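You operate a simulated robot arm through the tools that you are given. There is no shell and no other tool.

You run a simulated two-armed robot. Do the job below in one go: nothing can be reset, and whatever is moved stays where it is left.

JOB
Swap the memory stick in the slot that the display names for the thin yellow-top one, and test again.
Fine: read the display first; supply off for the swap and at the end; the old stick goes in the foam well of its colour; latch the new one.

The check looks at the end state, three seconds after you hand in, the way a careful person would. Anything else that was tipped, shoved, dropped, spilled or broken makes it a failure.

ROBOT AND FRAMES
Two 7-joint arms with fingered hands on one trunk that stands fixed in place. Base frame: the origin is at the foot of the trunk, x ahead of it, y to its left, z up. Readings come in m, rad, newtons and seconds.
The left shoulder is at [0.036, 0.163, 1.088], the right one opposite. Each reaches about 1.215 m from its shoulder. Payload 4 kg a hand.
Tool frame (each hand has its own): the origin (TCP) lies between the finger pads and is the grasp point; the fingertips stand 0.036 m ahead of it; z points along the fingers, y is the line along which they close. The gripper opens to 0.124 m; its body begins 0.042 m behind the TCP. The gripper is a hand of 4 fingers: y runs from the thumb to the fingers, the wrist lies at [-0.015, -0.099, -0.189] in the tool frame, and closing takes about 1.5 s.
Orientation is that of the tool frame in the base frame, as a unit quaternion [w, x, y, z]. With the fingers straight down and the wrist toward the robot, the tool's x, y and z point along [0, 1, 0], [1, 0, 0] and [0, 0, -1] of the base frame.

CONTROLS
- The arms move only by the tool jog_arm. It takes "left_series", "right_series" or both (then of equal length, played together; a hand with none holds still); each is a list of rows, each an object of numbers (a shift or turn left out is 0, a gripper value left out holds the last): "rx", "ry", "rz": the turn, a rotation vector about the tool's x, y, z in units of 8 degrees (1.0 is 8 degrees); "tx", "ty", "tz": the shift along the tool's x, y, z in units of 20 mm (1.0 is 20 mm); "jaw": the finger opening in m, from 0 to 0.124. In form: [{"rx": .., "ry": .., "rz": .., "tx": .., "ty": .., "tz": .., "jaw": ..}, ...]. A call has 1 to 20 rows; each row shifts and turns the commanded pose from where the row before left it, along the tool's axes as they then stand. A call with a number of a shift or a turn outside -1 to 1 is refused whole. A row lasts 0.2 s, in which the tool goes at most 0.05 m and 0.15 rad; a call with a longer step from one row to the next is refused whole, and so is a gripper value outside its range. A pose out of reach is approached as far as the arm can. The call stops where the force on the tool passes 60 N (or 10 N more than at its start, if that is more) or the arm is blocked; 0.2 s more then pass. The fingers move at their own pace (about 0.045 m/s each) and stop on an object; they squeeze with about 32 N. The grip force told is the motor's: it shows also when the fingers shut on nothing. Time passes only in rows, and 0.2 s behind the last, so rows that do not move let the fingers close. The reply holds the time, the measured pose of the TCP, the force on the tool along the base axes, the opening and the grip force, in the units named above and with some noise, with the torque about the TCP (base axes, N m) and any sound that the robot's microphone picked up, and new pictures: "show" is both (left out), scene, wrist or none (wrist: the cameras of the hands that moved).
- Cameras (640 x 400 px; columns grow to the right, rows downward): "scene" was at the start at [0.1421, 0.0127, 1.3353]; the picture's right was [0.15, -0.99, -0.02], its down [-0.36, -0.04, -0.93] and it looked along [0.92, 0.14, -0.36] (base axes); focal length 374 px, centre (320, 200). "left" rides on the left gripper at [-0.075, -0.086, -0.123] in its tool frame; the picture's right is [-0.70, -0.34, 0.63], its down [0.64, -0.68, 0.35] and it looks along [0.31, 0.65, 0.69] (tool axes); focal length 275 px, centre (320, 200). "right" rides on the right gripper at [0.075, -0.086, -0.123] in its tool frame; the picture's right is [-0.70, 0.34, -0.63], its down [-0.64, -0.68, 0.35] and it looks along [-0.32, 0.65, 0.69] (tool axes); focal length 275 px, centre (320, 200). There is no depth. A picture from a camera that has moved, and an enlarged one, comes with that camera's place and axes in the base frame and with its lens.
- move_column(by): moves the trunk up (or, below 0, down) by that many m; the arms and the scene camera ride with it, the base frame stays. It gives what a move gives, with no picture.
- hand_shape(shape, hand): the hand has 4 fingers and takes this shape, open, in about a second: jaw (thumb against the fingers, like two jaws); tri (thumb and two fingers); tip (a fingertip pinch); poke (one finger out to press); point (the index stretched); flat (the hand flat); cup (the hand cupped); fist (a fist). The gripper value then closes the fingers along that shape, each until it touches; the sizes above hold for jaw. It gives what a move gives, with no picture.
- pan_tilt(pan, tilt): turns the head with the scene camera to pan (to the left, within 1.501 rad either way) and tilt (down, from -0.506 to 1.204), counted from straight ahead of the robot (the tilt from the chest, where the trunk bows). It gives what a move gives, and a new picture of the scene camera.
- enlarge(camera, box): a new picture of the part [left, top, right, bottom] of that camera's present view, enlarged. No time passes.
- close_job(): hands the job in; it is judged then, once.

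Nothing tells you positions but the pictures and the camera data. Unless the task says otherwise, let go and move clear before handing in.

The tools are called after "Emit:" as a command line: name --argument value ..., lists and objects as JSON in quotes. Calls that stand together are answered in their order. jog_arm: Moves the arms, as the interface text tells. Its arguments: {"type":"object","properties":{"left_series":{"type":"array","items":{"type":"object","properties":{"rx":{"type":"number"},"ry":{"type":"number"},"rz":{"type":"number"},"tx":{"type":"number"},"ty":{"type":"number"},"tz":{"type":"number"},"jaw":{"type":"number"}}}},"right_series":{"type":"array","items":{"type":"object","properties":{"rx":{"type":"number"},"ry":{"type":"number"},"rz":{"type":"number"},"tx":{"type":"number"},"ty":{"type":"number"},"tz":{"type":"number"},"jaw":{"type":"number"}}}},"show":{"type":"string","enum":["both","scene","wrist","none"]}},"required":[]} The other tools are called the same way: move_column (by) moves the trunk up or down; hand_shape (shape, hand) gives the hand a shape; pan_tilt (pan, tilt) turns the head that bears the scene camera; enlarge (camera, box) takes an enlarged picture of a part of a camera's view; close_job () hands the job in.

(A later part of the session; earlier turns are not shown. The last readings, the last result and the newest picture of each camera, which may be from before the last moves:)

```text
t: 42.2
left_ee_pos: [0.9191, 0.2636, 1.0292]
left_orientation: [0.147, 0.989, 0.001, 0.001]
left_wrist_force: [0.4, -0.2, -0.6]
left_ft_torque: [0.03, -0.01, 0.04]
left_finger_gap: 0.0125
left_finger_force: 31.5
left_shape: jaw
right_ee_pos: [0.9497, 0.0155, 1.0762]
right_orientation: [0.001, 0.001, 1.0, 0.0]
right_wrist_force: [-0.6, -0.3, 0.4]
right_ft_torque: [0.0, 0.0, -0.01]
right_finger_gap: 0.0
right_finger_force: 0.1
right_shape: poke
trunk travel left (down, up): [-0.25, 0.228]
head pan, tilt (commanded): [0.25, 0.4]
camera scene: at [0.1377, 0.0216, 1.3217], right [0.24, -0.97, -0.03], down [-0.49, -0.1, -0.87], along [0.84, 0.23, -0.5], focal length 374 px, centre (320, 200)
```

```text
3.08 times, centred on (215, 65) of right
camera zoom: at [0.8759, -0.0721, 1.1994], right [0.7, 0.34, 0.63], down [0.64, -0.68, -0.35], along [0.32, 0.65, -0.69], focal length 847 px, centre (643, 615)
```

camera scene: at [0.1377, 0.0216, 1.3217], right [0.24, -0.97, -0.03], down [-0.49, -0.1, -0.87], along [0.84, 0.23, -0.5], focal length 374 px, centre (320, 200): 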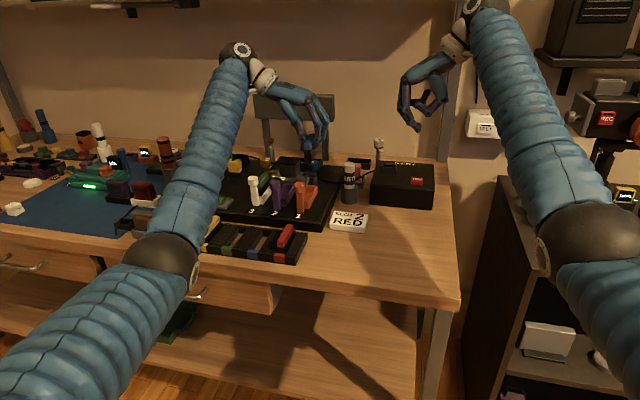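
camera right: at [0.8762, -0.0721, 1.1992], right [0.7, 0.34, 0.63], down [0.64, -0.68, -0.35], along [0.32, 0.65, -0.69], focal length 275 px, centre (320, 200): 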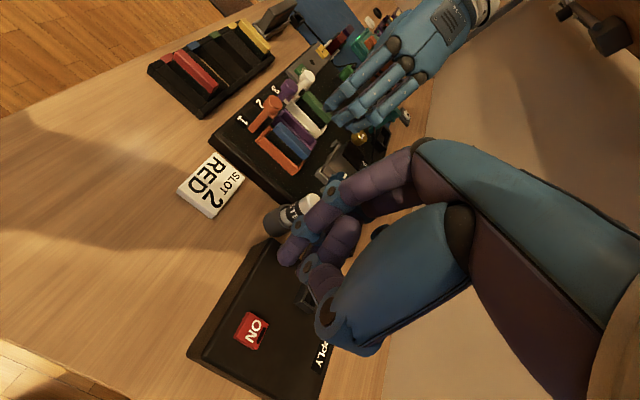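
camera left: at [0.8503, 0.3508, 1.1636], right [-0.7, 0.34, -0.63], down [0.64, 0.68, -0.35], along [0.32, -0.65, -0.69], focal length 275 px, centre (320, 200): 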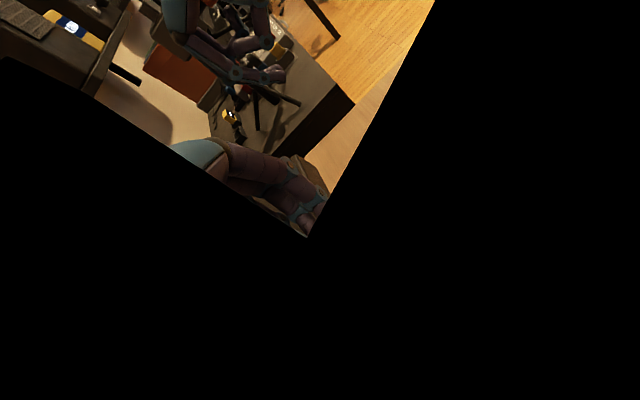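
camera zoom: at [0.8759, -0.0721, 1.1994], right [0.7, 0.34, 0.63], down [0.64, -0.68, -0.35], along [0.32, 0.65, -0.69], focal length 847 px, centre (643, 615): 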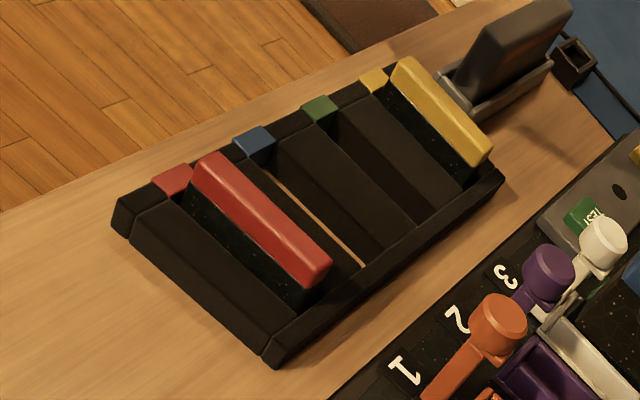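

The stick is now nearly upright and clear of everything. I place the blue well at about (0.754, 0.326). I'll carry it there high, trimming the last 2–3° of roll.

Emit:
jog_arm --left_series '[{"rx": -0.3}, {"tx": -0.95, "ty": -0.406, "tz": -0.142}, {"tx": -0.95, "ty": -0.406, "tz": -0.142}, {"tx": -0.95, "ty": -0.406, "tz": -0.142}, {"tx": -0.95, "ty": -0.406, "tz": -0.142}, {"tx": -0.95, "ty": -0.406, "tz": -0.142}, {"tx": -0.95, "ty": -0.406, "tz": -0.142}, {"tx": -0.95, "ty": -0.406, "tz": -0.142}, {"tx": -0.95, "ty": -0.406, "tz": -0.142}, {"tx": -0.95, "ty": -0.406, "tz": -0.142}, {}]' --show "scene"

Emit:
enlarge --camera "scene" --box '[180, 140, 330, 280]'

Emit:
enlarge --camera "right" --box '[130, 0, 330, 130]'

```text
t: 44.6
left_ee_pos: [0.7475, 0.3393, 1.0288]
left_orientation: [0.167, 0.986, 0.001, -0.001]
left_wrist_force: [0.0, 0.1, 0.1]
left_ft_torque: [0.0, 0.0, 0.0]
left_finger_gap: 0.0124
left_finger_force: 31.9
left_shape: jaw
right_ee_pos: [0.9506, 0.0167, 1.0763]
right_orientation: [0.0, 0.001, 1.0, 0.0]
right_wrist_force: [-0.1, 0.8, 0.1]
right_ft_torque: [-0.01, -0.01, 0.02]
right_finger_gap: 0.0001
right_finger_force: 0.1
right_shape: poke
trunk travel left (down, up): [-0.25, 0.228]
head pan, tilt (commanded): [0.25, 0.4]
camera scene: at [0.1381, 0.0216, 1.3216], right [0.24, -0.97, -0.03], down [-0.49, -0.1, -0.87], along [0.84, 0.23, -0.5], focal length 374 px, centre (320, 200)
```

scene: 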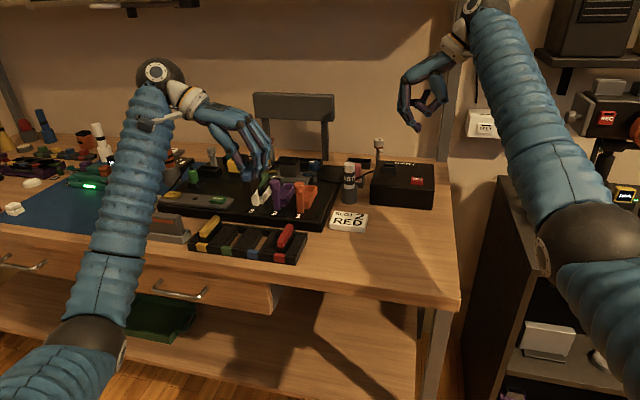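

```text
2.86 times, centred on (255, 210) of scene
camera zoom: at [0.1381, 0.0216, 1.3216], right [0.24, -0.97, -0.03], down [-0.49, -0.1, -0.87], along [0.84, 0.23, -0.5], focal length 1068 px, centre (506, 171)
```

zoom: 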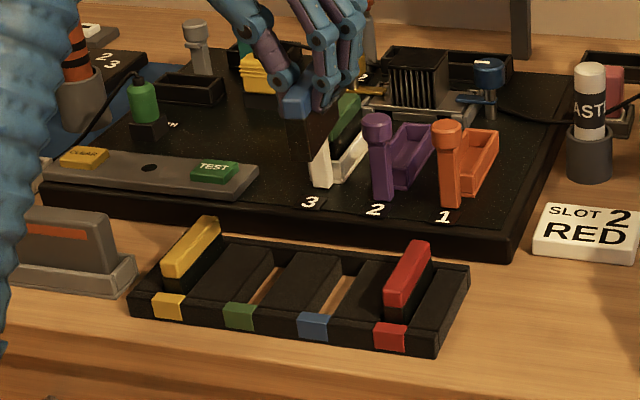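

```text
3.08 times, centred on (230, 65) of right
camera zoom: at [0.8763, -0.0721, 1.199], right [0.7, 0.34, 0.63], down [0.64, -0.68, -0.35], along [0.32, 0.65, -0.69], focal length 847 px, centre (597, 615)
```

zoom: 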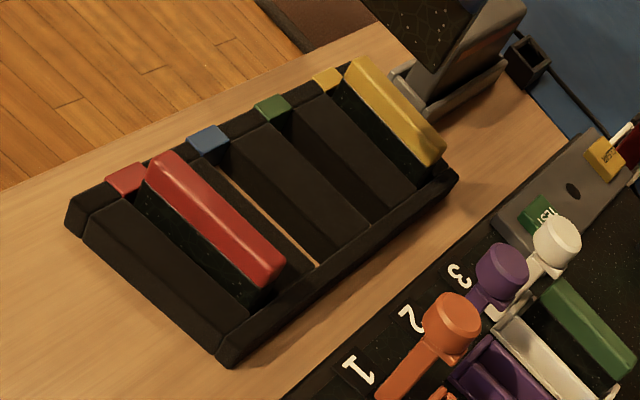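

Emit:
jog_arm --left_series '[{"ty": -0.294, "tz": 0.84}, {"ty": -0.294, "tz": 0.84}, {"ty": -0.294, "tz": 0.84}, {"ty": -0.294, "tz": 0.84}, {"ty": -0.294, "tz": 0.84}, {}]' --show "scene"

Emit:
enlarge --camera "scene" --box '[210, 180, 310, 270]'

Emit:
enlarge --camera "right" --box '[130, 0, 330, 130]'

```text
t: 46.0
left_ee_pos: [0.7481, 0.3407, 0.9408]
left_orientation: [0.167, 0.986, 0.0, 0.0]
left_wrist_force: [-0.3, 0.9, -0.6]
left_ft_torque: [-0.02, -0.01, -0.02]
left_finger_gap: 0.0125
left_finger_force: 32.2
left_shape: jaw
right_ee_pos: [0.9517, 0.0163, 1.0771]
right_orientation: [0.0, 0.001, 1.0, -0.001]
right_wrist_force: [0.2, 0.3, -0.2]
right_ft_torque: [-0.02, -0.06, 0.01]
right_finger_gap: 0.0
right_finger_force: 0.0
right_shape: poke
trunk travel left (down, up): [-0.25, 0.228]
head pan, tilt (commanded): [0.25, 0.4]
camera scene: at [0.1378, 0.0217, 1.3217], right [0.24, -0.97, -0.03], down [-0.49, -0.1, -0.87], along [0.84, 0.23, -0.5], focal length 374 px, centre (320, 200)
```

scene: 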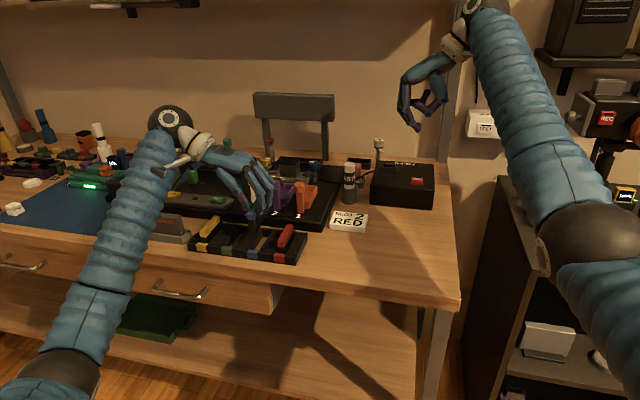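

```text
4.44 times, centred on (260, 225) of scene
camera zoom: at [0.1378, 0.0217, 1.3217], right [0.24, -0.97, -0.03], down [-0.49, -0.1, -0.87], along [0.84, 0.23, -0.5], focal length 1660 px, centre (587, 89)
```

zoom: 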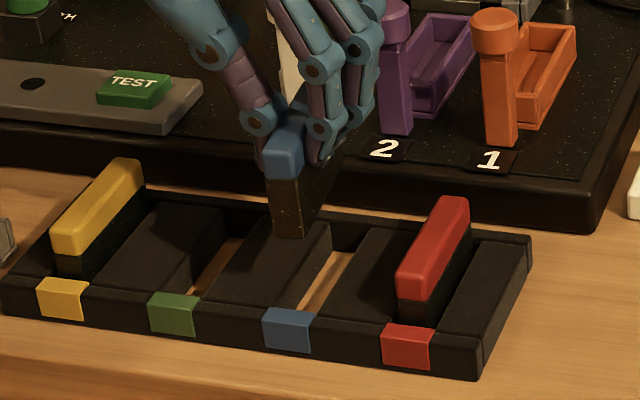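

```text
3.08 times, centred on (230, 65) of right
camera zoom: at [0.876, -0.072, 1.1994], right [0.7, 0.34, 0.63], down [0.64, -0.68, -0.35], along [0.32, 0.65, -0.69], focal length 847 px, centre (597, 615)
```

zoom: 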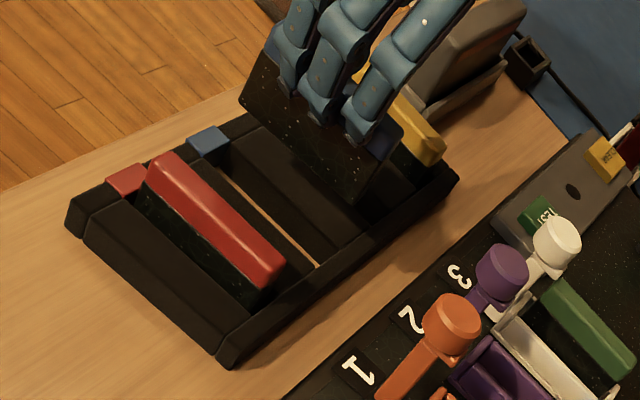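

Emit:
enlarge --camera "scene" --box '[255, 195, 295, 235]'

Emit:
enlarge --camera "right" --box '[190, 0, 290, 80]'

Emit:
enlarge --camera "left" --box '[0, 0, 640, 400]'

```text
10.00 times, centred on (275, 215) of scene
camera zoom: at [0.1378, 0.0217, 1.3217], right [0.24, -0.97, -0.03], down [-0.49, -0.1, -0.87], along [0.84, 0.23, -0.5], focal length 3736 px, centre (770, 50)
```

zoom: 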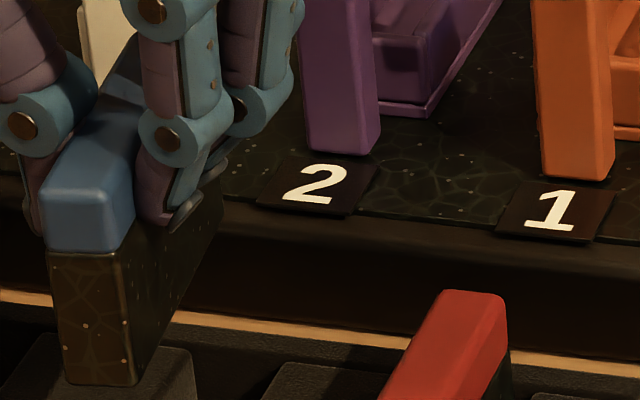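

```text
5.00 times, centred on (240, 40) of right
camera zoom: at [0.876, -0.072, 1.1994], right [0.7, 0.34, 0.63], down [0.64, -0.68, -0.35], along [0.32, 0.65, -0.69], focal length 1376 px, centre (720, 1000)
```

zoom: 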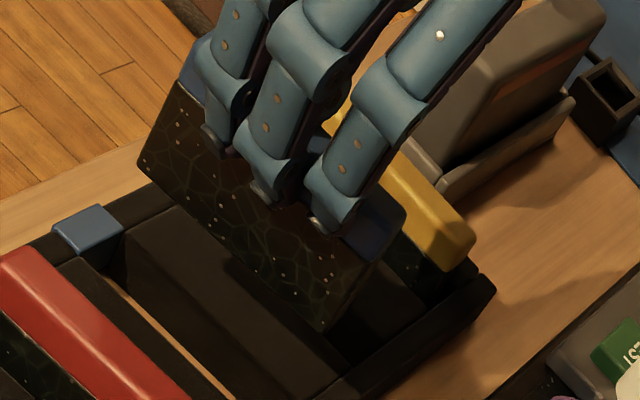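

```text
1.00 times, centred on (320, 200) of left (not enlarged: the box is as wide or as high as the picture)
camera zoom: at [0.6731, 0.4618, 1.0297], right [-0.7, 0.11, -0.71], down [0.64, 0.53, -0.55], along [0.31, -0.84, -0.44], focal length 275 px, centre (320, 200)
```

zoom: 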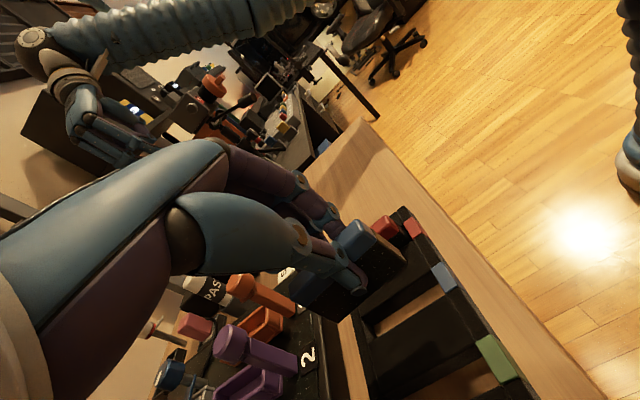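

Both cameras see the stick well: it sits about over the blue well, slightly nose-up and ~3 mm too far right. I'll trim those and lower to just above the foam.

Emit:
jog_arm --left_series '[{"ry": -0.35, "rz": -0.12, "tx": 0.2}, {"ty": -0.35, "tz": 0.78}, {"ty": -0.35, "tz": 0.78}, {}]' --show "scene"

Emit:
enlarge --camera "scene" --box '[240, 205, 300, 260]'

Emit:
enlarge --camera "right" --box '[170, 10, 270, 90]'

Emit:
enlarge --camera "left" --box '[270, 180, 500, 400]'

```text
t: 47.0
left_ee_pos: [0.7504, 0.3447, 0.907]
left_orientation: [0.167, 0.986, 0.003, -0.027]
left_wrist_force: [-0.2, -0.1, -0.7]
left_ft_torque: [0.03, -0.01, 0.0]
left_finger_gap: 0.0126
left_finger_force: 31.9
left_shape: jaw
right_ee_pos: [0.9503, 0.0156, 1.076]
right_orientation: [0.0, 0.001, 1.0, 0.0]
right_wrist_force: [0.4, 0.3, 0.4]
right_ft_torque: [0.02, -0.01, 0.01]
right_finger_gap: 0.0
right_finger_force: 0.1
right_shape: poke
trunk travel left (down, up): [-0.25, 0.228]
head pan, tilt (commanded): [0.25, 0.4]
camera scene: at [0.1377, 0.0218, 1.3217], right [0.24, -0.97, -0.03], down [-0.49, -0.1, -0.87], along [0.84, 0.23, -0.5], focal length 374 px, centre (320, 200)
```

scene: 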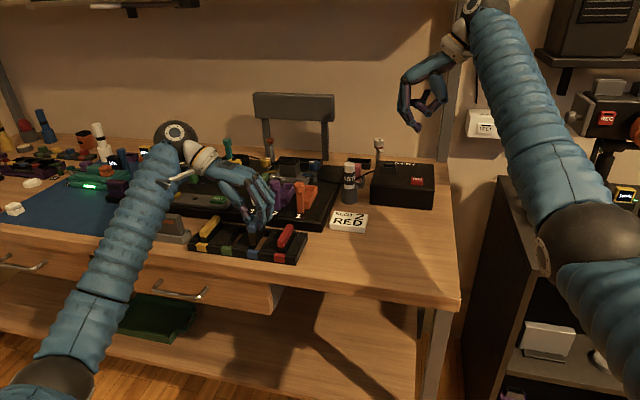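

```text
7.27 times, centred on (270, 232) of scene
camera zoom: at [0.1377, 0.0218, 1.3217], right [0.24, -0.97, -0.03], down [-0.49, -0.1, -0.87], along [0.84, 0.23, -0.5], focal length 2717 px, centre (684, -36)
```

zoom: 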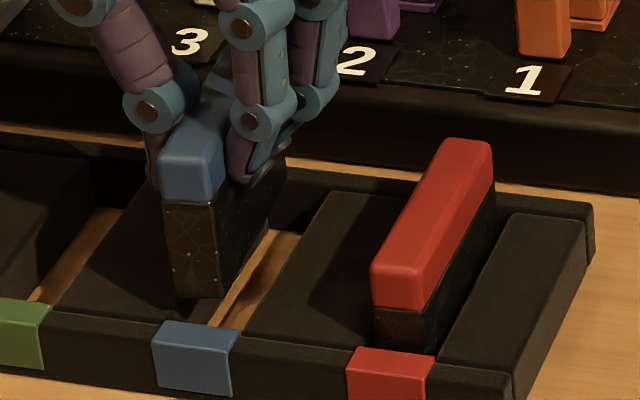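

```text
5.00 times, centred on (220, 50) of right
camera zoom: at [0.8759, -0.0719, 1.1994], right [0.7, 0.34, 0.63], down [0.64, -0.68, -0.35], along [0.32, 0.65, -0.69], focal length 1376 px, centre (820, 950)
```

zoom: 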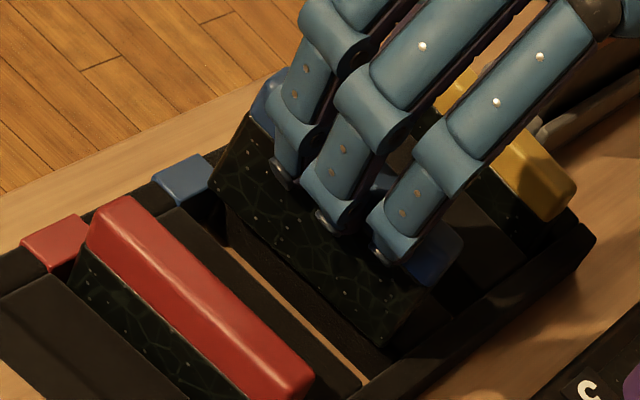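

```text
1.82 times, centred on (385, 290) of left
camera zoom: at [0.6799, 0.4652, 1.0001], right [-0.73, 0.11, -0.67], down [0.62, 0.53, -0.58], along [0.29, -0.84, -0.46], focal length 500 px, centre (202, 36)
```

zoom: 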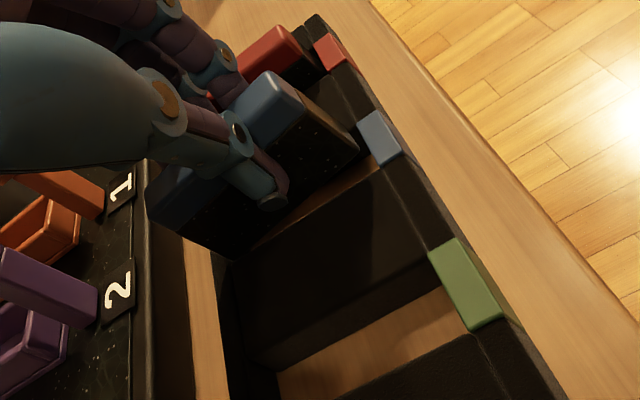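

Triangulating, the stick is centred over the blue well within about 1–2 mm (well x 0.7155–0.790, y 0.316–0.336). Lowering it in gently.

Emit:
jog_arm --left_series '[{"tx": -0.05, "ty": 0.03, "tz": 0.02}, {"ty": -0.09, "tz": 0.255}, {"ty": -0.09, "tz": 0.255}, {"ty": -0.09, "tz": 0.255}, {"ty": -0.07, "tz": 0.2}, {}]' --show "none"

Emit:
enlarge --camera "scene" --box '[240, 205, 300, 260]'

Emit:
enlarge --camera "right" --box '[170, 10, 270, 90]'

Emit:
enlarge --camera "left" --box '[270, 180, 500, 400]'

```text
t: 48.4
left_ee_pos: [0.7458, 0.3429, 0.8849]
left_orientation: [0.166, 0.986, 0.004, -0.027]
left_wrist_force: [-0.3, -3.0, -1.3]
left_ft_torque: [-0.12, 0.1, -0.09]
left_finger_gap: 0.0097
left_finger_force: 32.3
left_shape: jaw
right_ee_pos: [0.9508, 0.0146, 1.0767]
right_orientation: [0.0, 0.001, 1.0, 0.0]
right_wrist_force: [0.0, 0.5, -0.5]
right_ft_torque: [-0.01, 0.01, 0.0]
right_finger_gap: 0.0001
right_finger_force: 0.0
right_shape: poke
trunk travel left (down, up): [-0.25, 0.228]
head pan, tilt (commanded): [0.25, 0.4]
```

```text
7.27 times, centred on (270, 232) of scene
camera zoom: at [0.1374, 0.0213, 1.3213], right [0.24, -0.97, -0.03], down [-0.49, -0.1, -0.87], along [0.84, 0.23, -0.5], focal length 2717 px, centre (684, -36)
```

zoom: 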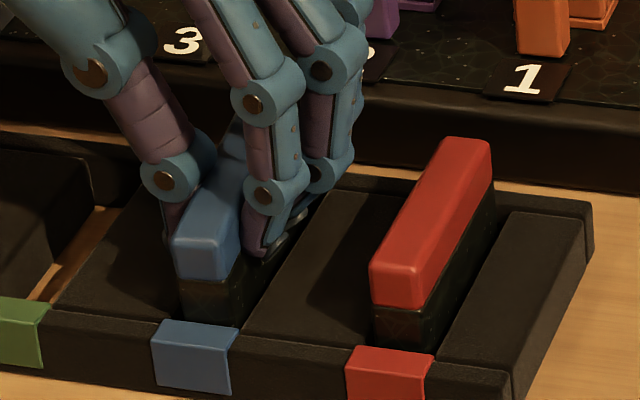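

```text
5.00 times, centred on (220, 50) of right
camera zoom: at [0.8756, -0.0725, 1.1992], right [0.7, 0.34, 0.63], down [0.64, -0.68, -0.35], along [0.32, 0.65, -0.69], focal length 1376 px, centre (820, 950)
```

zoom: 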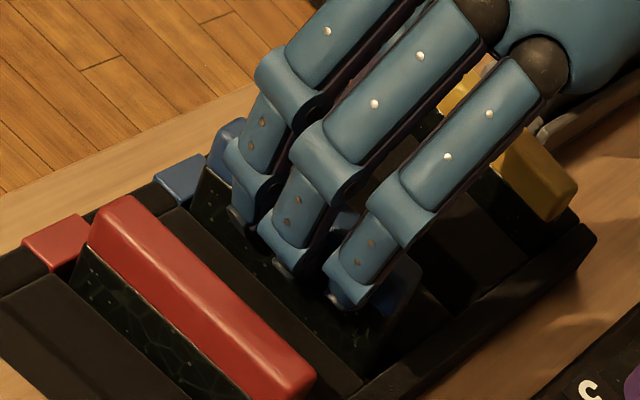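

```text
1.82 times, centred on (385, 290) of left
camera zoom: at [0.6768, 0.4631, 0.9771], right [-0.73, 0.11, -0.67], down [0.61, 0.53, -0.58], along [0.29, -0.84, -0.46], focal length 500 px, centre (202, 36)
```

zoom: 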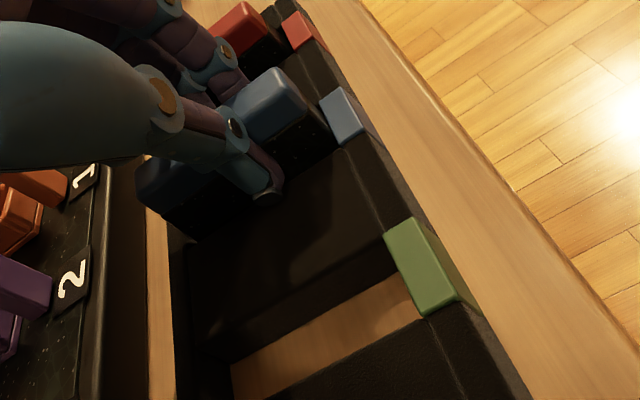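

The blue stick is down in its well, level with the red one. Opening the fingers.

Emit:
jog_arm --left_series '[{"jaw": 0.02}, {"jaw": 0.036}, {}, {}, {}]' --show "none"

Emit:
enlarge --camera "scene" --box '[240, 205, 300, 260]'

Emit:
enlarge --camera "left" --box '[270, 180, 500, 400]'

Emit:
enlarge --camera "right" --box '[170, 10, 270, 90]'

```text
t: 49.6
left_ee_pos: [0.7466, 0.3426, 0.886]
left_orientation: [0.167, 0.986, 0.004, -0.026]
left_wrist_force: [-1.0, 0.4, -1.1]
left_ft_torque: [-0.01, 0.01, 0.04]
left_finger_gap: 0.0354
left_finger_force: 0.0
left_shape: jaw
right_ee_pos: [0.9508, 0.0152, 1.0758]
right_orientation: [0.0, 0.001, 1.0, -0.001]
right_wrist_force: [-0.5, -0.5, -0.5]
right_ft_torque: [-0.04, 0.0, -0.02]
right_finger_gap: 0.0
right_finger_force: 0.1
right_shape: poke
trunk travel left (down, up): [-0.25, 0.228]
head pan, tilt (commanded): [0.25, 0.4]
```

```text
7.27 times, centred on (270, 232) of scene
camera zoom: at [0.1378, 0.0219, 1.3216], right [0.24, -0.97, -0.03], down [-0.49, -0.1, -0.87], along [0.84, 0.23, -0.5], focal length 2717 px, centre (684, -36)
```

zoom: 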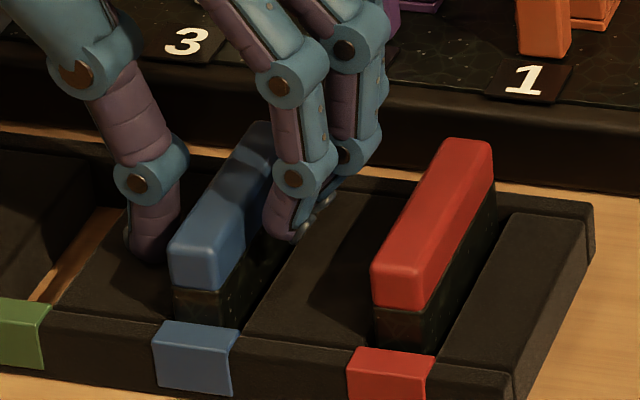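

```text
1.82 times, centred on (385, 290) of left
camera zoom: at [0.677, 0.4637, 0.9786], right [-0.73, 0.11, -0.67], down [0.62, 0.53, -0.58], along [0.29, -0.84, -0.46], focal length 500 px, centre (202, 36)
```

zoom: 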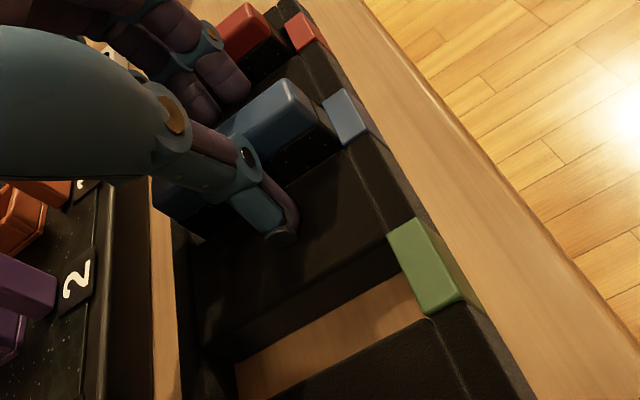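

```text
5.00 times, centred on (220, 50) of right
camera zoom: at [0.876, -0.0718, 1.1993], right [0.7, 0.34, 0.63], down [0.64, -0.68, -0.35], along [0.32, 0.65, -0.69], focal length 1376 px, centre (820, 950)
```

zoom: 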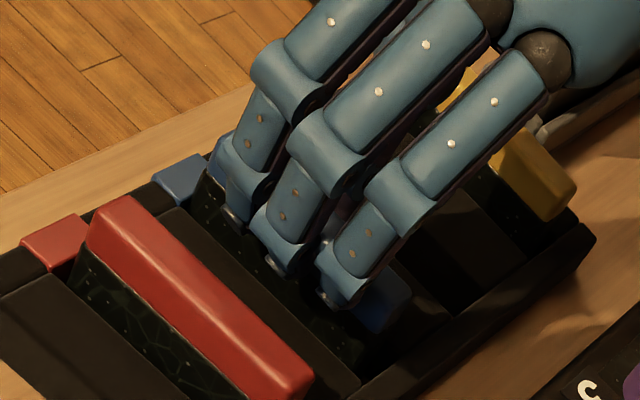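

The blue stick rests upright in the blue well. Lifting the left hand straight up and heading over toward the yellow stick.

Emit:
jog_arm --left_series '[{"ty": 0.15, "tz": -0.43}, {"ty": 0.3, "tz": -0.85}, {"ty": 0.3, "tz": -0.85}, {"ty": 0.3, "tz": -0.85}, {"ty": 0.3, "tz": -0.85, "ry": 0.35, "rz": 0.12}, {}]' --show "none"

Emit:
enlarge --camera "scene" --box '[180, 170, 340, 280]'

Emit:
enlarge --camera "right" --box '[130, 0, 330, 130]'

Emit:
enlarge --camera "right" --box '[220, 80, 330, 190]'

Emit:
enlarge --camera "scene" --box '[270, 160, 340, 230]'

```text
t: 51.0
left_ee_pos: [0.7519, 0.3435, 0.9664]
left_orientation: [0.166, 0.986, 0.0, -0.001]
left_wrist_force: [0.1, 0.2, 0.0]
left_ft_torque: [0.03, -0.01, 0.03]
left_finger_gap: 0.0355
left_finger_force: 0.1
left_shape: jaw
right_ee_pos: [0.952, 0.0148, 1.0756]
right_orientation: [0.0, 0.001, 1.0, 0.0]
right_wrist_force: [0.4, -0.6, -0.5]
right_ft_torque: [0.02, -0.01, 0.05]
right_finger_gap: 0.0001
right_finger_force: 0.1
right_shape: poke
trunk travel left (down, up): [-0.25, 0.228]
head pan, tilt (commanded): [0.25, 0.4]
```

```text
3.64 times, centred on (260, 225) of scene
camera zoom: at [0.1382, 0.0219, 1.3215], right [0.24, -0.97, -0.03], down [-0.49, -0.1, -0.87], along [0.84, 0.23, -0.5], focal length 1359 px, centre (538, 109)
```

zoom: 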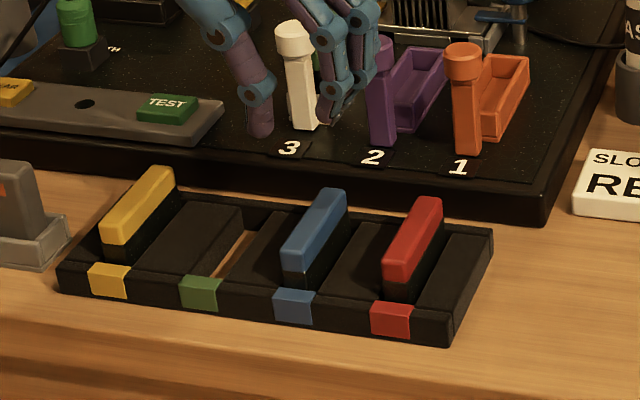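

```text
3.08 times, centred on (230, 65) of right
camera zoom: at [0.8763, -0.0718, 1.1989], right [0.7, 0.34, 0.63], down [0.64, -0.68, -0.35], along [0.32, 0.65, -0.69], focal length 847 px, centre (597, 615)
```

zoom: 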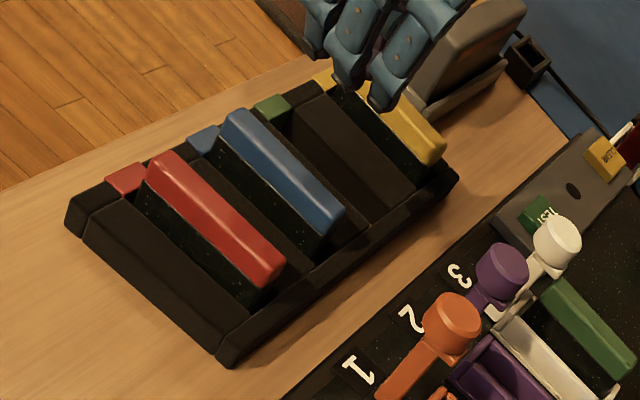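

```text
3.64 times, centred on (275, 135) of right
camera zoom: at [0.8763, -0.0718, 1.1989], right [0.7, 0.34, 0.63], down [0.64, -0.68, -0.35], along [0.32, 0.65, -0.69], focal length 1001 px, centre (484, 436)
```

zoom: 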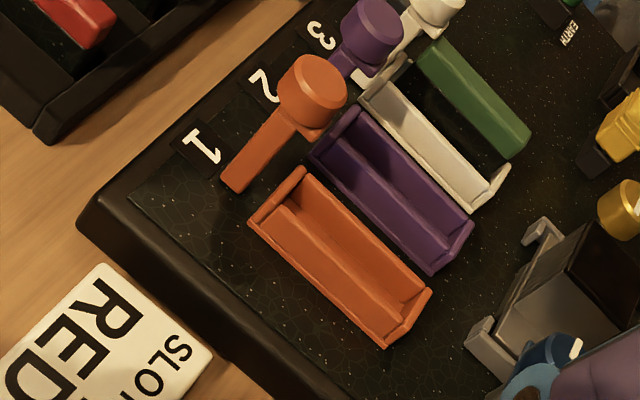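

```text
5.71 times, centred on (305, 195) of scene
camera zoom: at [0.1382, 0.0219, 1.3215], right [0.24, -0.97, -0.03], down [-0.49, -0.1, -0.87], along [0.84, 0.23, -0.5], focal length 2135 px, centre (406, 229)
```

zoom: 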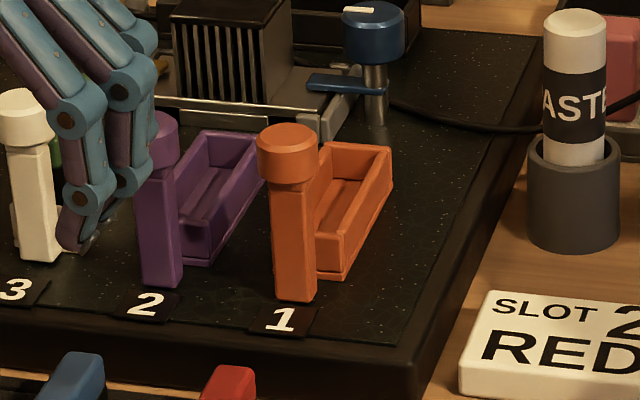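

Blue is seated beside red and nothing else moved. I put the yellow stick at about (0.753, 0.446), top z 0.867; moving over it and partway down.

Emit:
jog_arm --left_series '[{"tx": -0.033, "ty": -0.924, "tz": -0.324, "jaw": 0.036}, {"tx": -0.033, "ty": -0.924, "tz": -0.324}, {"tx": -0.033, "ty": -0.924, "tz": -0.324}, {"tx": -0.033, "ty": -0.924, "tz": -0.324}, {"tx": -0.033, "ty": -0.924, "tz": -0.324}, {"tx": -0.033, "ty": -0.924, "tz": -0.324}, {"ty": -0.256, "tz": 0.73}, {"ty": -0.256, "tz": 0.73}, {"ty": -0.256, "tz": 0.73}, {}]' --show "scene"

Emit:
enlarge --camera "scene" --box '[140, 170, 260, 270]'

Emit:
enlarge --camera "right" --box '[190, 0, 330, 90]'

Emit:
enlarge --camera "left" --box '[200, 100, 500, 400]'

```text
t: 53.2
left_ee_pos: [0.7467, 0.4606, 0.9208]
left_orientation: [0.167, 0.986, 0.0, 0.0]
left_wrist_force: [-0.5, 0.2, -0.7]
left_ft_torque: [-0.03, -0.01, 0.01]
left_finger_gap: 0.0357
left_finger_force: 0.1
left_shape: jaw
right_ee_pos: [0.9514, 0.0156, 1.0768]
right_orientation: [0.0, 0.001, 1.0, 0.001]
right_wrist_force: [-0.5, 0.0, 0.7]
right_ft_torque: [0.0, 0.02, 0.0]
right_finger_gap: 0.0001
right_finger_force: 0.1
right_shape: poke
trunk travel left (down, up): [-0.25, 0.228]
head pan, tilt (commanded): [0.25, 0.4]
camera scene: at [0.1377, 0.0218, 1.3217], right [0.24, -0.97, -0.03], down [-0.49, -0.1, -0.87], along [0.84, 0.23, -0.5], focal length 374 px, centre (320, 200)
```

scene: 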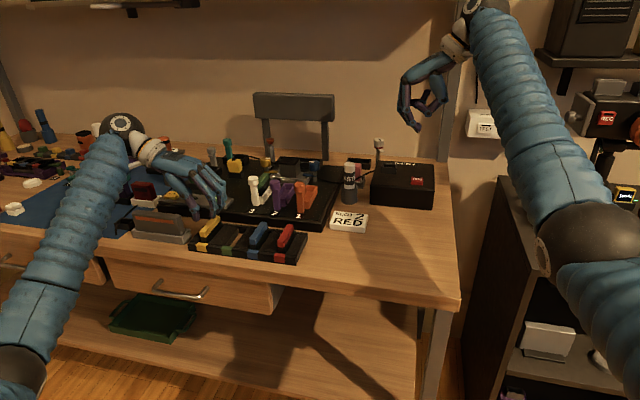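

```text
4.00 times, centred on (200, 220) of scene
camera zoom: at [0.1377, 0.0218, 1.3217], right [0.24, -0.97, -0.03], down [-0.49, -0.1, -0.87], along [0.84, 0.23, -0.5], focal length 1494 px, centre (800, 120)
```

zoom: 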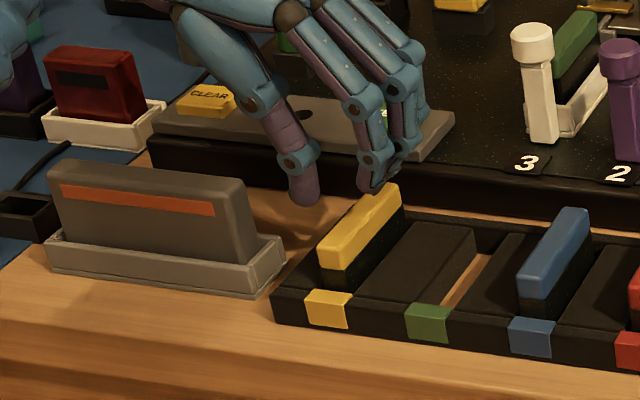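

```text
4.44 times, centred on (260, 45) of right
camera zoom: at [0.8759, -0.0719, 1.1995], right [0.7, 0.34, 0.63], down [0.64, -0.68, -0.35], along [0.32, 0.65, -0.69], focal length 1224 px, centre (587, 889)
```

zoom: 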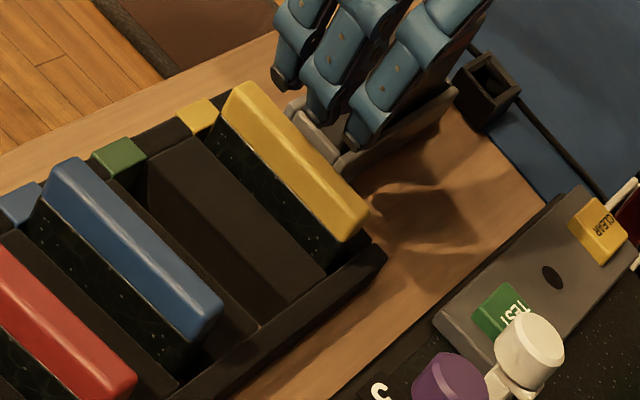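

```text
1.33 times, centred on (350, 250) of left
camera zoom: at [0.6717, 0.5821, 1.0097], right [-0.7, 0.11, -0.71], down [0.64, 0.53, -0.55], along [0.32, -0.84, -0.44], focal length 367 px, centre (280, 133)
```

zoom: 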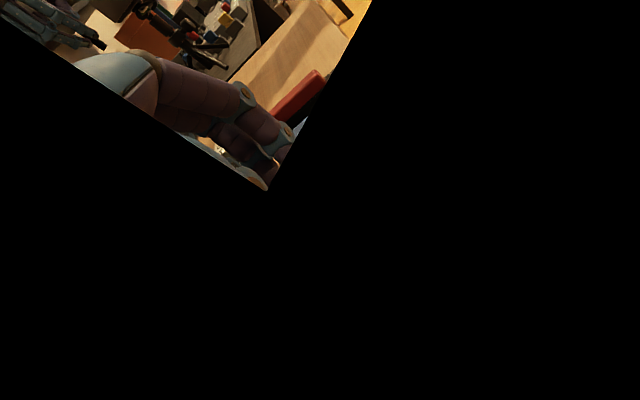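

The thumb goes left of the yellow stick with clearance to the grey cartridge, fingers on its right. Shifting 2 mm right and lowering halfway.

Emit:
jog_arm --left_series '[{"ty": 0.094, "tz": 0.033}, {"ty": -0.136, "tz": 0.389}, {"ty": -0.136, "tz": 0.389}, {}]' --show "none"

Emit:
enlarge --camera "scene" --box '[170, 190, 240, 260]'

Emit:
enlarge --camera "right" --box '[210, 0, 310, 70]'

```text
t: 54.2
left_ee_pos: [0.7481, 0.4583, 0.9027]
left_orientation: [0.167, 0.986, 0.001, 0.0]
left_wrist_force: [-0.4, -0.2, 0.0]
left_ft_torque: [-0.01, 0.02, -0.02]
left_finger_gap: 0.0359
left_finger_force: 0.1
left_shape: jaw
right_ee_pos: [0.9504, 0.0158, 1.0773]
right_orientation: [0.001, 0.0, 1.0, 0.0]
right_wrist_force: [-0.2, 0.3, -0.1]
right_ft_torque: [-0.02, 0.01, 0.02]
right_finger_gap: 0.0
right_finger_force: 0.1
right_shape: poke
trunk travel left (down, up): [-0.25, 0.228]
head pan, tilt (commanded): [0.25, 0.4]
```

```text
5.71 times, centred on (205, 225) of scene
camera zoom: at [0.1378, 0.0219, 1.3217], right [0.24, -0.97, -0.03], down [-0.49, -0.1, -0.87], along [0.84, 0.23, -0.5], focal length 2135 px, centre (977, 57)
```

zoom: 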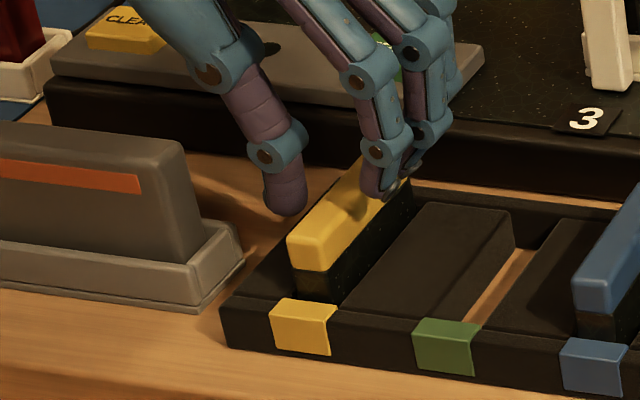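

```text
5.71 times, centred on (260, 35) of right
camera zoom: at [0.876, -0.0719, 1.1993], right [0.7, 0.34, 0.63], down [0.64, -0.68, -0.35], along [0.32, 0.65, -0.69], focal length 1573 px, centre (663, 1143)
```

zoom: 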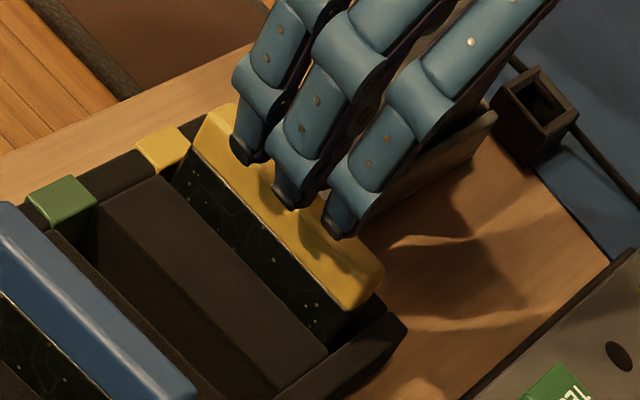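

Triangulated, the fingertips are at y≈0.425 and the stick's right face at ≥0.437, so they clear it. Lowering the rest of the way.

Emit:
jog_arm --left_series '[{"ty": -0.09, "tz": 0.25}, {"ty": -0.09, "tz": 0.25}, {"ty": -0.08, "tz": 0.22}, {}]' --show "none"

Emit:
enlarge --camera "scene" --box '[170, 190, 240, 260]'

Emit:
enlarge --camera "right" --box '[210, 0, 310, 70]'

```text
t: 55.2
left_ee_pos: [0.7487, 0.4581, 0.8879]
left_orientation: [0.167, 0.986, 0.0, 0.0]
left_wrist_force: [0.8, -0.4, 0.9]
left_ft_torque: [0.02, 0.01, -0.03]
left_finger_gap: 0.0357
left_finger_force: 0.0
left_shape: jaw
right_ee_pos: [0.951, 0.0163, 1.0753]
right_orientation: [0.0, 0.001, 1.0, 0.0]
right_wrist_force: [-0.2, 0.0, -0.7]
right_ft_torque: [-0.01, -0.01, -0.05]
right_finger_gap: 0.0
right_finger_force: 0.0
right_shape: poke
trunk travel left (down, up): [-0.25, 0.228]
head pan, tilt (commanded): [0.25, 0.4]
```

```text
5.71 times, centred on (205, 225) of scene
camera zoom: at [0.1378, 0.0219, 1.3217], right [0.24, -0.97, -0.03], down [-0.49, -0.1, -0.87], along [0.84, 0.23, -0.5], focal length 2135 px, centre (977, 57)
```

zoom: 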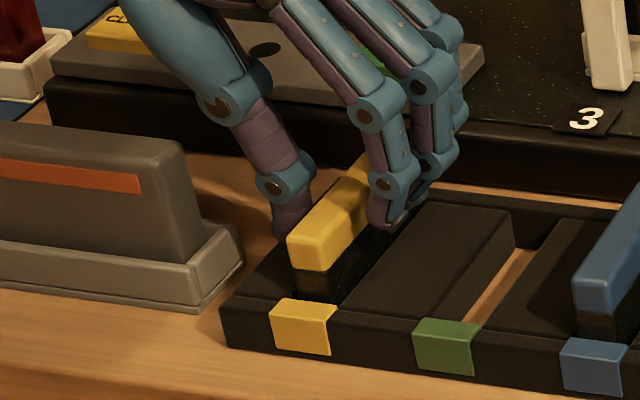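

```text
5.71 times, centred on (260, 35) of right
camera zoom: at [0.876, -0.0718, 1.1993], right [0.7, 0.34, 0.63], down [0.64, -0.68, -0.35], along [0.32, 0.65, -0.69], focal length 1573 px, centre (663, 1143)
```

zoom: 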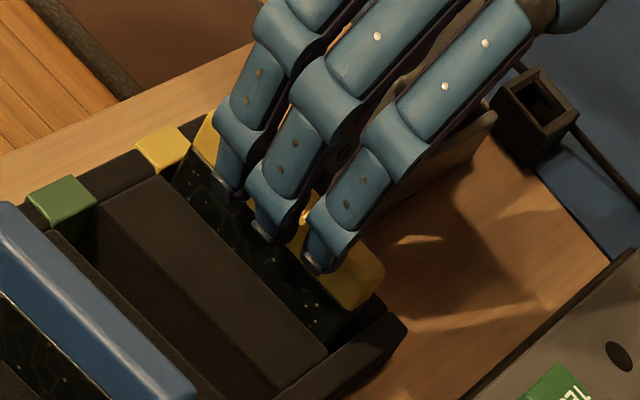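

The fingers straddle the yellow stick with no contact force. Closing on it.

Emit:
jog_arm --left_series '[{"jaw": 0.0}, {}, {}, {}, {}, {}]' --show "none"

Emit:
enlarge --camera "scene" --box '[170, 190, 240, 260]'

Emit:
enlarge --camera "right" --box '[210, 0, 310, 70]'

Emit:
enlarge --camera "left" --box '[200, 100, 500, 400]'

```text
t: 56.6
left_ee_pos: [0.7479, 0.4586, 0.8893]
left_orientation: [0.167, 0.986, 0.001, 0.001]
left_wrist_force: [0.0, 0.8, 0.5]
left_ft_torque: [-0.02, -0.04, 0.02]
left_finger_gap: 0.0134
left_finger_force: 32.4
left_shape: jaw
right_ee_pos: [0.9511, 0.0153, 1.0763]
right_orientation: [0.0, 0.001, 1.0, 0.0]
right_wrist_force: [0.1, 0.3, -0.2]
right_ft_torque: [0.01, -0.02, 0.01]
right_finger_gap: 0.0
right_finger_force: 0.1
right_shape: poke
trunk travel left (down, up): [-0.25, 0.228]
head pan, tilt (commanded): [0.25, 0.4]
```

```text
5.71 times, centred on (205, 225) of scene
camera zoom: at [0.1378, 0.0219, 1.3216], right [0.24, -0.97, -0.03], down [-0.49, -0.1, -0.87], along [0.84, 0.23, -0.5], focal length 2135 px, centre (977, 57)
```

zoom: 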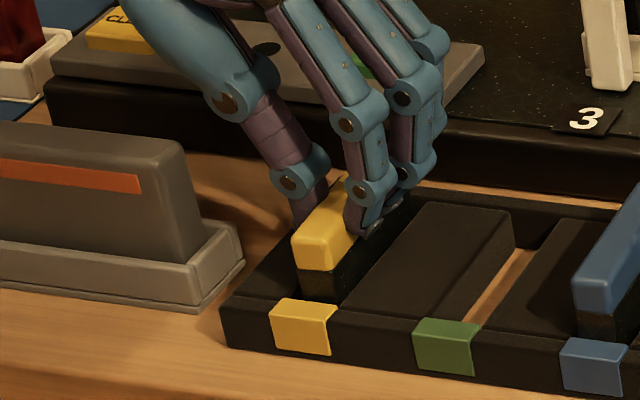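

```text
5.71 times, centred on (260, 35) of right
camera zoom: at [0.876, -0.0718, 1.1992], right [0.7, 0.34, 0.63], down [0.64, -0.68, -0.35], along [0.32, 0.65, -0.69], focal length 1573 px, centre (663, 1143)
```

zoom: 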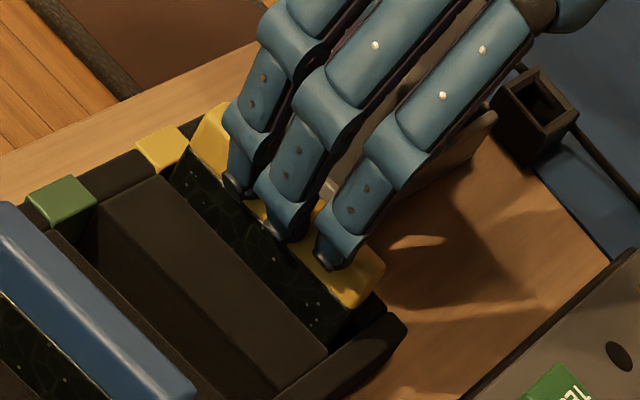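

```text
1.33 times, centred on (350, 250) of left
camera zoom: at [0.6736, 0.5794, 0.9778], right [-0.7, 0.11, -0.71], down [0.64, 0.53, -0.55], along [0.32, -0.84, -0.44], focal length 367 px, centre (280, 133)
```

zoom: 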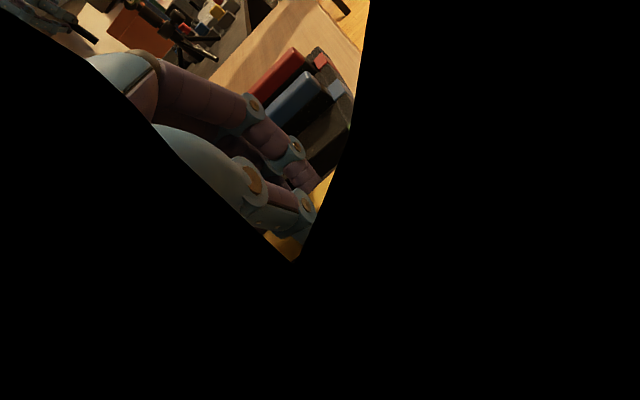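

Emit:
jog_arm --left_series '[{"ty": 0.06, "tz": -0.17}, {"ty": 0.1, "tz": -0.3}, {"ty": 0.16, "tz": -0.47}, {"ty": 0.33, "tz": -0.94}, {}]' --show "none"

Emit:
enlarge --camera "scene" --box '[170, 180, 240, 250]'

Emit:
enlarge --camera "right" --box '[210, 0, 310, 70]'

```text
t: 57.8
left_ee_pos: [0.7459, 0.4608, 0.9295]
left_orientation: [0.166, 0.986, 0.0, -0.001]
left_wrist_force: [0.7, -0.2, -0.7]
left_ft_torque: [0.0, -0.01, 0.02]
left_finger_gap: 0.0134
left_finger_force: 32.2
left_shape: jaw
right_ee_pos: [0.9511, 0.0146, 1.0762]
right_orientation: [0.0, 0.001, 1.0, 0.0]
right_wrist_force: [0.2, 0.0, -0.3]
right_ft_torque: [0.02, -0.01, 0.01]
right_finger_gap: 0.0
right_finger_force: 0.0
right_shape: poke
trunk travel left (down, up): [-0.25, 0.228]
head pan, tilt (commanded): [0.25, 0.4]
```

```text
5.71 times, centred on (205, 215) of scene
camera zoom: at [0.1382, 0.0221, 1.3215], right [0.24, -0.97, -0.03], down [-0.49, -0.1, -0.87], along [0.84, 0.23, -0.5], focal length 2135 px, centre (977, 114)
```

zoom: 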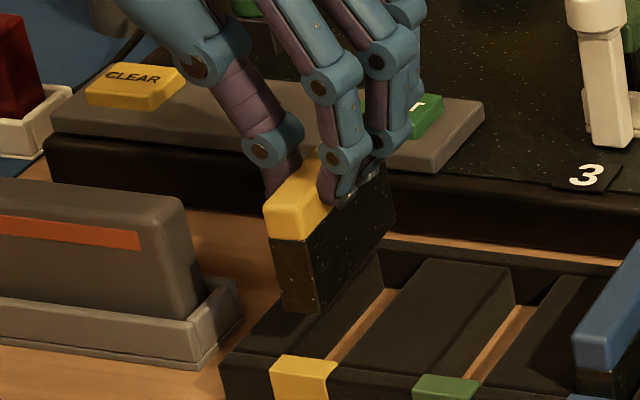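

```text
5.71 times, centred on (260, 35) of right
camera zoom: at [0.8763, -0.0716, 1.1989], right [0.7, 0.34, 0.63], down [0.64, -0.68, -0.35], along [0.32, 0.65, -0.69], focal length 1573 px, centre (663, 1143)
```

zoom: 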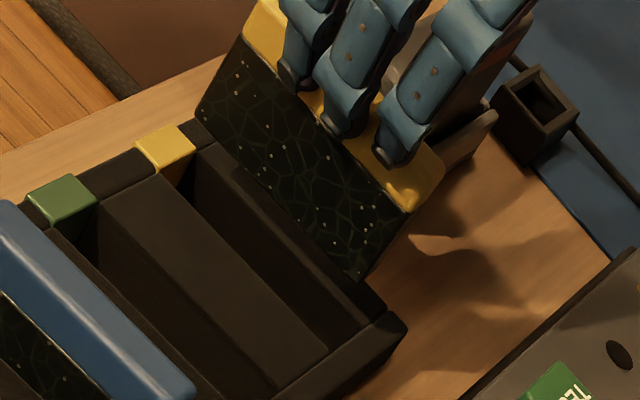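

Emit:
enlarge --camera "scene" --box '[194, 200, 222, 238]'

```text
10.53 times, centred on (208, 219) of scene
camera zoom: at [0.1382, 0.0221, 1.3215], right [0.24, -0.97, -0.03], down [-0.49, -0.1, -0.87], along [0.84, 0.23, -0.5], focal length 3933 px, centre (1499, 0)
```

zoom: 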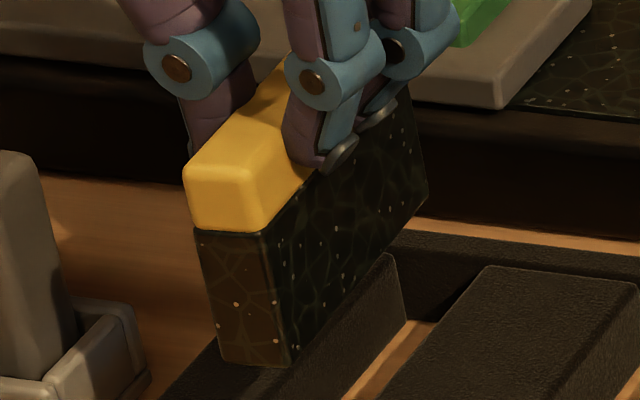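

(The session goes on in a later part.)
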